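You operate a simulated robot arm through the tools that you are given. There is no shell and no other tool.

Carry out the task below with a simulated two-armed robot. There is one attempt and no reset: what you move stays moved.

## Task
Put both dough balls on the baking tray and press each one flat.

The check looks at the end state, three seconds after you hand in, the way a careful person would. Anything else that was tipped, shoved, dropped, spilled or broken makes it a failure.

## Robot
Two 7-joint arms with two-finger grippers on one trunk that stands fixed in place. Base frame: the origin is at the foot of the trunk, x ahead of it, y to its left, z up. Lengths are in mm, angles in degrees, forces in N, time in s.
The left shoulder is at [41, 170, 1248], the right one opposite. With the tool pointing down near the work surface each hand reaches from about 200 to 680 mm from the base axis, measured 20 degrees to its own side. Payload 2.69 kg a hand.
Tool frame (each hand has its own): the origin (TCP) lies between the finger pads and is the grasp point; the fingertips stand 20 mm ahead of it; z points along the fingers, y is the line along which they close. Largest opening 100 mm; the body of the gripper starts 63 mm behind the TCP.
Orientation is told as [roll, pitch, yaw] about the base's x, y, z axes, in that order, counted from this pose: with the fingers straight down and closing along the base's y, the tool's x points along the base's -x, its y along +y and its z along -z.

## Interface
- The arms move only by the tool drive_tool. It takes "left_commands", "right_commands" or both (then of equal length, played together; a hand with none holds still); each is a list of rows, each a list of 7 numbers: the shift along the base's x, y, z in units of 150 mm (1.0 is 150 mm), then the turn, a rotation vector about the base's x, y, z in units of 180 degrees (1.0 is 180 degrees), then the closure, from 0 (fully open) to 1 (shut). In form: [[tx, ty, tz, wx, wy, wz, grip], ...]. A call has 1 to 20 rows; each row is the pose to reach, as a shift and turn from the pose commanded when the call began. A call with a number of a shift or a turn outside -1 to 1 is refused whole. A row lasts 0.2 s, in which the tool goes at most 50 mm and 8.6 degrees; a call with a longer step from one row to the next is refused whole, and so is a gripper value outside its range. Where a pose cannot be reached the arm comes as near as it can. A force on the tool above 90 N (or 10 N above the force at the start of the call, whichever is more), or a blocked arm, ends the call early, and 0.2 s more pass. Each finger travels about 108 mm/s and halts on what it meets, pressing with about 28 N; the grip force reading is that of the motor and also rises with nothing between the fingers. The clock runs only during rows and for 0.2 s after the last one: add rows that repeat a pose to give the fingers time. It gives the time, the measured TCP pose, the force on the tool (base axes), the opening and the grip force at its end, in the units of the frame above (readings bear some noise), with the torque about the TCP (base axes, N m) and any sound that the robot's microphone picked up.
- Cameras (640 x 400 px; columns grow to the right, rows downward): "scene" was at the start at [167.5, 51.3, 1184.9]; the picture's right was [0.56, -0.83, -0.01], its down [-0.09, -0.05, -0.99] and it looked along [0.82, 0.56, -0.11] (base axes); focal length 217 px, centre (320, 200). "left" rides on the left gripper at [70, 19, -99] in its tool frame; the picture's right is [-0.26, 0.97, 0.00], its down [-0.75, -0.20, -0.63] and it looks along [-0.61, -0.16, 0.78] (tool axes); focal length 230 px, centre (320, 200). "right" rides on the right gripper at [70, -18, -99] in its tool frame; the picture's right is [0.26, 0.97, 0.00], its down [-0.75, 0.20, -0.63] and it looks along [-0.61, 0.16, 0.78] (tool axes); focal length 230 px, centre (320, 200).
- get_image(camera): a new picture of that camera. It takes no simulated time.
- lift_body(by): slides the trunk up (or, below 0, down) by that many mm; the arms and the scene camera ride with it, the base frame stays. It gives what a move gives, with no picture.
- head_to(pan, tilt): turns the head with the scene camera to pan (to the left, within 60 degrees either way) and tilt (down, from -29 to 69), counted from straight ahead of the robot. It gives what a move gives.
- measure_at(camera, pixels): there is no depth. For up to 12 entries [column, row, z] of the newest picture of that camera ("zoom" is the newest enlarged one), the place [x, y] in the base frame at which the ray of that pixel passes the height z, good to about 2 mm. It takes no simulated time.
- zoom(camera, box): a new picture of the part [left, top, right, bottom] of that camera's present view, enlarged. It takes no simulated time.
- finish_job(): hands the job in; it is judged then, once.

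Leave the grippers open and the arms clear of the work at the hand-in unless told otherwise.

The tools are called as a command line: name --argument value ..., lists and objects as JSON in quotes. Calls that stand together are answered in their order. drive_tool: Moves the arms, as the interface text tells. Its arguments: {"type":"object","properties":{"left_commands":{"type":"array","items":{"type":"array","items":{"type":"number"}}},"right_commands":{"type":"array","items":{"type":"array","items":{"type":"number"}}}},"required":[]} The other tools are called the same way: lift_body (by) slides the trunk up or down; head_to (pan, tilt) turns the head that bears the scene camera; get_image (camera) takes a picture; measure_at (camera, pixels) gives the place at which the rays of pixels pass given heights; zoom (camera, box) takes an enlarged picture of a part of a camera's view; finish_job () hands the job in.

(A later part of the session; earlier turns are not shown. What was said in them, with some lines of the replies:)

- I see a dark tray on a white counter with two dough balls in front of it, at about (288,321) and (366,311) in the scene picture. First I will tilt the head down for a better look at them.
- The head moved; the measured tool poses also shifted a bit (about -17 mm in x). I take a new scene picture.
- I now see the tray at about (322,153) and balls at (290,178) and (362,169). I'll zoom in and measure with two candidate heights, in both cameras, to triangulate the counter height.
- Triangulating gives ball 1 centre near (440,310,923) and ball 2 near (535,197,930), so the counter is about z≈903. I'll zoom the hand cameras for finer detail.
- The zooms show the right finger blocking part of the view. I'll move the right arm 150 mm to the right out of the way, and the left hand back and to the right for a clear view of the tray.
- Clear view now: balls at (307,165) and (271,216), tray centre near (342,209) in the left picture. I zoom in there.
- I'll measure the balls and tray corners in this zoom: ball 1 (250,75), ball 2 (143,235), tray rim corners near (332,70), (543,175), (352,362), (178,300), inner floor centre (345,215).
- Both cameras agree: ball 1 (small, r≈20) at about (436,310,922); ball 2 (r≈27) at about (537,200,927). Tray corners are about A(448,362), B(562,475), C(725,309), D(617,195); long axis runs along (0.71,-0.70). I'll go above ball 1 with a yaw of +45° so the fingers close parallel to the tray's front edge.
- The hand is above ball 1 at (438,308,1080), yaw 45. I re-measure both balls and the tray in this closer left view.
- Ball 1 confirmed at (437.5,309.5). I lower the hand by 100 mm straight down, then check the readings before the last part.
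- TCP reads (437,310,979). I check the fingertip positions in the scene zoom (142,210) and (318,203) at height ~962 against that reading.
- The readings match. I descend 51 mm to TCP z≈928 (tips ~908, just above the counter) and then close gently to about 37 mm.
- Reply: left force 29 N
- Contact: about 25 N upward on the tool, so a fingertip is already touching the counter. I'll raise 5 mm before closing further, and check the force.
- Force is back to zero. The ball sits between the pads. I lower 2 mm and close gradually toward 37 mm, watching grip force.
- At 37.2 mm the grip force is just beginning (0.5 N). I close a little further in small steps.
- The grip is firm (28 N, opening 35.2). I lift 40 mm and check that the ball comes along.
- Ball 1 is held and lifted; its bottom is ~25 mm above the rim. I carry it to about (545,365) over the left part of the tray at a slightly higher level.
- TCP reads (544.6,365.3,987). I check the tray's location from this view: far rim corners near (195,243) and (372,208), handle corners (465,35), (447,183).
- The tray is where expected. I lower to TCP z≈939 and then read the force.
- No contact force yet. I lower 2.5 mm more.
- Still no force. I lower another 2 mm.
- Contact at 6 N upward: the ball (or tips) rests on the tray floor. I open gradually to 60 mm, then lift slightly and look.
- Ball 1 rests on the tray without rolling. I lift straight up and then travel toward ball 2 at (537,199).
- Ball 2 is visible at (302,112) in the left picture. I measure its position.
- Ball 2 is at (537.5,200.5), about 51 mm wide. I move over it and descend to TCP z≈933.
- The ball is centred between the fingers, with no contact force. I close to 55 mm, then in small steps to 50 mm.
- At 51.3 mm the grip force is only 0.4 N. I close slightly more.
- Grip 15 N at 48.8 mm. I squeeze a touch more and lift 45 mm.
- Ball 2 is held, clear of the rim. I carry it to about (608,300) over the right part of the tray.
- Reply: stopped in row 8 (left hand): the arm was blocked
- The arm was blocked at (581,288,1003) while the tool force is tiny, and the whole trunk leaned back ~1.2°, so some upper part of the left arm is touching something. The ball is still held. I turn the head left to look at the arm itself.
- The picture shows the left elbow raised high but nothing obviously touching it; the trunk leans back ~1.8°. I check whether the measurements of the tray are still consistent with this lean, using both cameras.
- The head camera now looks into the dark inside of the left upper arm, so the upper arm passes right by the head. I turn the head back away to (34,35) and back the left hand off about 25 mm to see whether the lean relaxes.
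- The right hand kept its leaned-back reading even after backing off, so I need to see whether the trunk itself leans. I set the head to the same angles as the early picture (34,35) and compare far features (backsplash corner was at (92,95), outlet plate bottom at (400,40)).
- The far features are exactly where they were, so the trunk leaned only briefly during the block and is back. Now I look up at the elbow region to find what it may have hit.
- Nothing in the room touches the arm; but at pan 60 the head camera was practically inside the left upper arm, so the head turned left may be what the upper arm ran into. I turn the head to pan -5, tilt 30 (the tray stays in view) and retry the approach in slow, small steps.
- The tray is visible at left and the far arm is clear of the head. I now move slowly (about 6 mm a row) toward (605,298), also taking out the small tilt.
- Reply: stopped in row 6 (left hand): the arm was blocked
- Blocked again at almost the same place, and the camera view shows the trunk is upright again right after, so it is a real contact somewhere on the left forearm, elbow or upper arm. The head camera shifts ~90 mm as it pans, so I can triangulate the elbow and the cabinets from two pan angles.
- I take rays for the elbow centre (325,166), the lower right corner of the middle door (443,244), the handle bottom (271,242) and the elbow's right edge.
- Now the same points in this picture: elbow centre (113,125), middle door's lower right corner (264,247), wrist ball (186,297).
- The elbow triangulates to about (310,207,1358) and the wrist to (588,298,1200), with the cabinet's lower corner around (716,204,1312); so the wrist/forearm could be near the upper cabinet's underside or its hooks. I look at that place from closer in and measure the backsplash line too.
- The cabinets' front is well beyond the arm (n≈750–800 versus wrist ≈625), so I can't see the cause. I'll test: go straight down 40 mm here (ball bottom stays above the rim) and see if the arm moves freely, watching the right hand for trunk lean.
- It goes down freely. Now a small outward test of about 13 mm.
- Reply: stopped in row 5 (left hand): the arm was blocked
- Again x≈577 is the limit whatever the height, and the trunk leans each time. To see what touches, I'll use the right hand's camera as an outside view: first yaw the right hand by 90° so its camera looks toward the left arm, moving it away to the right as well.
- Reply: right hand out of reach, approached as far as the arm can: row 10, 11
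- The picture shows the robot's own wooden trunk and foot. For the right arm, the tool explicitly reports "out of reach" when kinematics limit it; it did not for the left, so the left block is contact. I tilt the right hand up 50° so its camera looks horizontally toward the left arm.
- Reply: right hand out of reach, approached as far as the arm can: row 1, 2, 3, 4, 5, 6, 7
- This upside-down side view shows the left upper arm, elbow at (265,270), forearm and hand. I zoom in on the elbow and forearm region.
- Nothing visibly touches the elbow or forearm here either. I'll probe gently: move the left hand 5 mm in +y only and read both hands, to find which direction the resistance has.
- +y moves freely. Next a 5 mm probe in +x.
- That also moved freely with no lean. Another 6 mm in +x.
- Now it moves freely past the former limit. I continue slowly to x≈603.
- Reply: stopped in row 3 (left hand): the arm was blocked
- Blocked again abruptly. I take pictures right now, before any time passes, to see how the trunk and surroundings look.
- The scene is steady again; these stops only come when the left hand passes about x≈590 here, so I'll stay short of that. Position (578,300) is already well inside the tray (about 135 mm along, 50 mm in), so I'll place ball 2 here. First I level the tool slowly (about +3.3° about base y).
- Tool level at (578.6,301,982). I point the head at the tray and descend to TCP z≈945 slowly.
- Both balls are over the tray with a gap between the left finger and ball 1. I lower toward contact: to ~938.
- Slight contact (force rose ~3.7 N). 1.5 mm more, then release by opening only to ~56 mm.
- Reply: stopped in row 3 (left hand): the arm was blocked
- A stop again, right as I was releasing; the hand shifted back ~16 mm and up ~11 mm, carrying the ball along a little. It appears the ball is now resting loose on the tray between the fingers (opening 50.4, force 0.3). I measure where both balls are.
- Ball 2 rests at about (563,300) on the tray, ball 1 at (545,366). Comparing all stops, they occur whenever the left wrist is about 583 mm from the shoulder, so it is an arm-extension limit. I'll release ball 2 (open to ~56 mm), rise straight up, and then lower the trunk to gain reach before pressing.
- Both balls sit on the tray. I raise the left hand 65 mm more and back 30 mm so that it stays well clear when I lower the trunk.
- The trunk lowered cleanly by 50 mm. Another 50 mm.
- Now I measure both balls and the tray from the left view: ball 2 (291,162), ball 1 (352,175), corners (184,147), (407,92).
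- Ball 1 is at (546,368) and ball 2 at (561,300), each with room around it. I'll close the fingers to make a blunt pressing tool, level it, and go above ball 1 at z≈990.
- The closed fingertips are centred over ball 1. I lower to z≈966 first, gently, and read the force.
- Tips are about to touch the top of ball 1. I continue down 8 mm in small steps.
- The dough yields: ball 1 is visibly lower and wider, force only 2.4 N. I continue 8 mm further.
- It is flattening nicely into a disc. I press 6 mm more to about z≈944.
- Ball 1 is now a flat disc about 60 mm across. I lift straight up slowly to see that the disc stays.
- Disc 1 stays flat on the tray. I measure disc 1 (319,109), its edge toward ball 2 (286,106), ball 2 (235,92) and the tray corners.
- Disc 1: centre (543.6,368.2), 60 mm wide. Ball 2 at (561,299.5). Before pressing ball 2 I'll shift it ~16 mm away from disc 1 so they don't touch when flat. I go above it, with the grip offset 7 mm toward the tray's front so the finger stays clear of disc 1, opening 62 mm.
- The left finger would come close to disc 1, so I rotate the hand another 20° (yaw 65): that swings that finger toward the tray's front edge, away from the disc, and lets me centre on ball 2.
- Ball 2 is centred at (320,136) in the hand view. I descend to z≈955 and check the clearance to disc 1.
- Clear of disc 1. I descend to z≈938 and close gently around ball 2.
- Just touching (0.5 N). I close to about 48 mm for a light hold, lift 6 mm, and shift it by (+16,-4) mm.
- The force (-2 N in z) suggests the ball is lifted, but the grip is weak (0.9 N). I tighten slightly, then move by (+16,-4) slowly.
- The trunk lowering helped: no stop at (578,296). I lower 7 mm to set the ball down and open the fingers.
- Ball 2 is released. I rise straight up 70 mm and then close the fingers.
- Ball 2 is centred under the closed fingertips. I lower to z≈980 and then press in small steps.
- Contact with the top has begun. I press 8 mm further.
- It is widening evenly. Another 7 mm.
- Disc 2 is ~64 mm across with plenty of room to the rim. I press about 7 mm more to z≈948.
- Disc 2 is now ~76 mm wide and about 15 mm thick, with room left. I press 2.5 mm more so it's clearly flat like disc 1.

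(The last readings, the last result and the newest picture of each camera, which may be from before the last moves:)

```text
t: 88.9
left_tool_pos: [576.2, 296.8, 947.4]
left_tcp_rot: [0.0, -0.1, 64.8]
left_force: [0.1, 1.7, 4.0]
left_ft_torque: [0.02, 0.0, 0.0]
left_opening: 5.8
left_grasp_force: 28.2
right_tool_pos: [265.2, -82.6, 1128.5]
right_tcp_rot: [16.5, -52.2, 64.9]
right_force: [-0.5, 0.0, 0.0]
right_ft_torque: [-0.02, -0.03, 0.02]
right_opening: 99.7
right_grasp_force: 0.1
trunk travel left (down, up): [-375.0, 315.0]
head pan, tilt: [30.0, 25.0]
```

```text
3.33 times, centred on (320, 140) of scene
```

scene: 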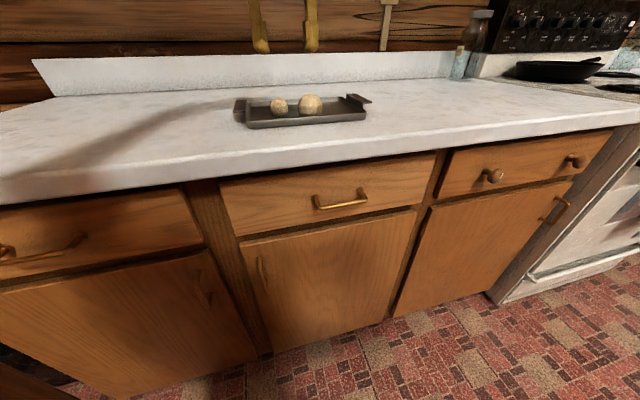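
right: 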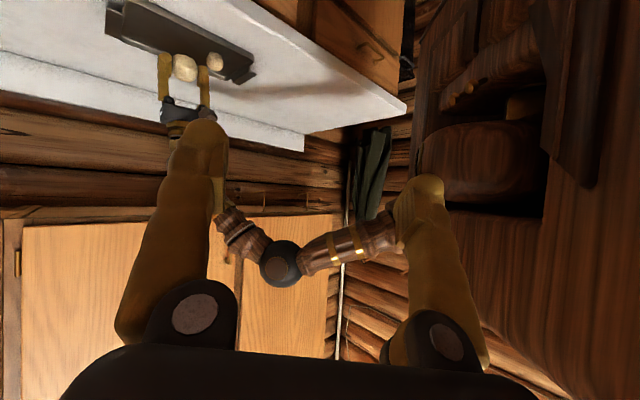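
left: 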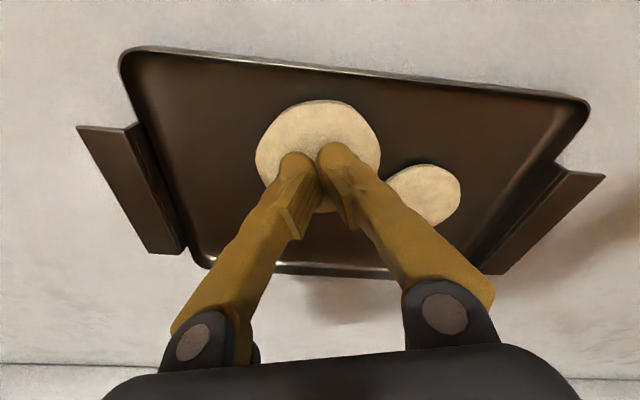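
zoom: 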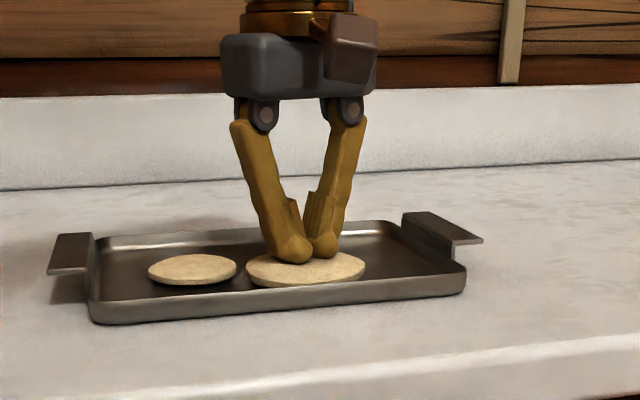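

Disc 2 is flat and still separate from disc 1. I lift straight up slowly.

drive_tool --left_commands '[[0, 0, 0.03, 0, 0, 0, 1.0], [0, 0, 0.1, 0, 0, 0, 1.0], [0, 0, 0.2, 0, 0, 0, 1.0], [0, 0, 0.35, 0, 0, 0, 1.0], [0, 0, 0.5, 0, 0, 0, 1.0], [0, 0, 0.65, 0, 0, 0, 1.0], [0, 0, 0.75, 0, 0, 0, 1.0], [0, 0, 0.75, 0, 0, 0, 1.0]]'

get_image --camera "left"

zoom --camera "scene" --box '[224, 80, 416, 200]'

```text
t: 90.7
left_tool_pos: [577.7, 297.3, 1060.8]
left_tcp_rot: [0.0, 0.1, 64.9]
left_force: [0.2, 0.0, 0.6]
left_ft_torque: [-0.01, -0.02, -0.02]
left_opening: 0.0
left_grasp_force: 27.9
right_tool_pos: [265.6, -82.5, 1127.0]
right_tcp_rot: [16.6, -52.1, 65.0]
right_force: [-0.9, 0.1, 1.1]
right_ft_torque: [-0.03, 0.0, 0.02]
right_opening: 100.1
right_grasp_force: 0.1
trunk travel left (down, up): [-375.0, 315.0]
head pan, tilt: [30.0, 25.0]
```

```text
taken
```

left: 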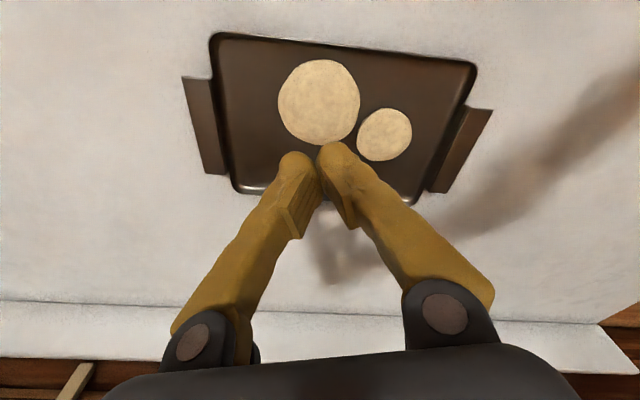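

```text
3.33 times, centred on (320, 140) of scene
```

zoom: 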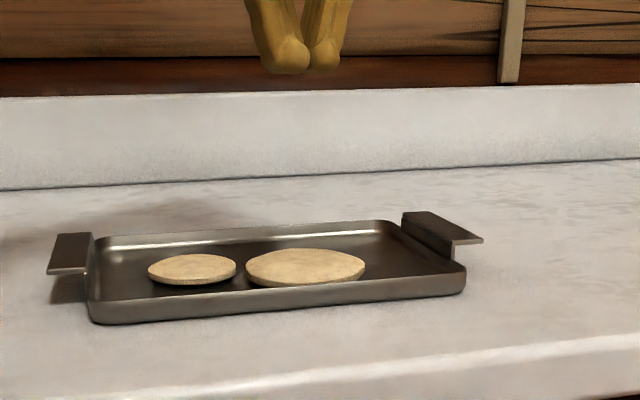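

Both are flat discs in the tray. I zoom to check the gap between them and the front rim, then back the arm off.

zoom --camera "left" --box '[180, 20, 500, 220]'

drive_tool --left_commands '[[-0.1, 0, 0.1, 0, 0, 0, 1.0], [-0.25, 0, 0.2, 0, 0, 0, 0.8], [-0.4, 0, 0.3, 0, 0, 0, 0.6], [-0.55, 0.05, 0.4, 0, 0, 0, 0.4], [-0.7, 0.1, 0.5, 0, 0, 0, 0.2], [-0.85, 0.15, 0.6, 0, 0, 0, 0], [-1.0, 0.2, 0.6, 0, 0, 0, 0], [-1.0, 0.2, 0.6, 0, 0, 0, 0], [-1.0, 0.2, 0.6, 0, 0, 0, 0]]'

get_image --camera "scene"

get_image --camera "left"

```text
2.00 times, centred on (340, 120) of left
```

zoom: 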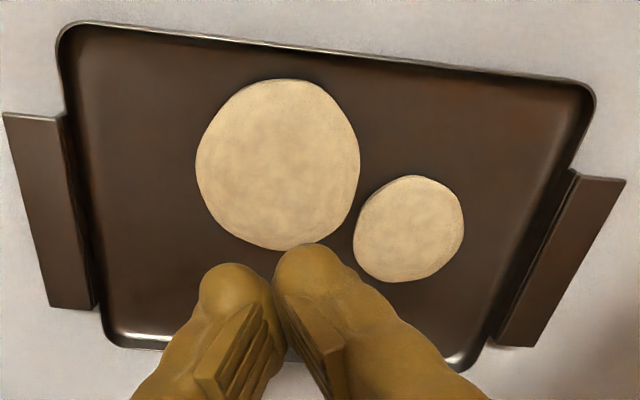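

```text
t: 92.7
left_tool_pos: [428.0, 327.4, 1149.6]
left_tcp_rot: [-0.1, 0.1, 64.9]
left_force: [-0.3, 0.6, 0.4]
left_ft_torque: [0.03, 0.01, -0.01]
left_opening: 100.3
left_grasp_force: 0.1
right_tool_pos: [265.0, -83.1, 1129.0]
right_tcp_rot: [16.6, -52.2, 65.0]
right_force: [-0.5, 0.3, 0.4]
right_ft_torque: [-0.02, -0.01, -0.01]
right_opening: 100.0
right_grasp_force: 0.0
trunk travel left (down, up): [-375.0, 315.0]
head pan, tilt: [30.0, 25.0]
```

```text
taken
```

scene: 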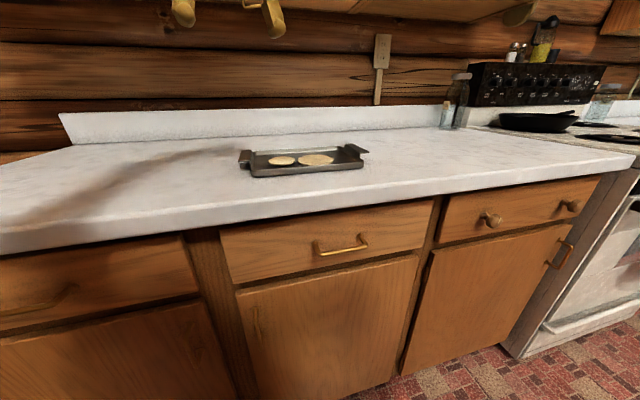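

```text
taken
```

left: 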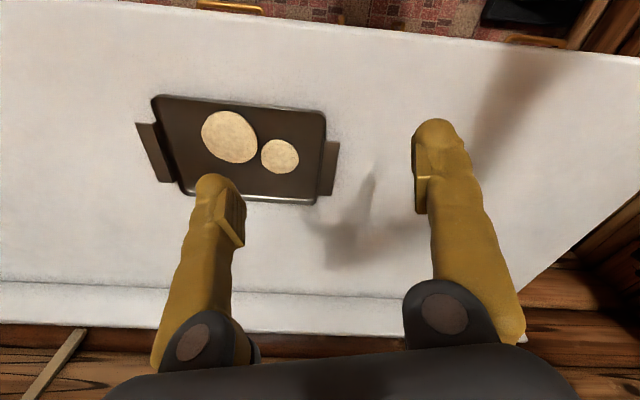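

Both dough pieces lie flat in the tray, separate and inside the rim. The tray has not moved, nothing else is disturbed, and both grippers are open and clear of the work. I hand the job in.

finish_job

```text
The job is handed in.
```

Both dough balls are on the baking tray and pressed flat, and the job is handed in; I haven't seen the verdict.

- **Small ball:** now a disc about 60 mm across and roughly 9 mm thick.
- **Large ball:** now a disc about 80 mm across and roughly 13 mm thick (thickness is my estimate from the press depth).
- **Position:** both lie inside the tray rim, with a small gap of a few millimetres to a centimetre between them.
- **Surroundings:** the tray did not move noticeably, and I saw nothing else knocked or shifted.

The left arm stopped several times when it reached too far over the tray. One of these stops dragged the large ball about 16 mm toward the tray's front edge as I was releasing it. I lowered the trunk 100 mm to gain reach, moved the ball back to a better spot, and then pressed it.

Both grippers are open and clear of the work. The trunk is still 100 mm lower than at the start, and the right hand is turned sideways from where I used its camera.
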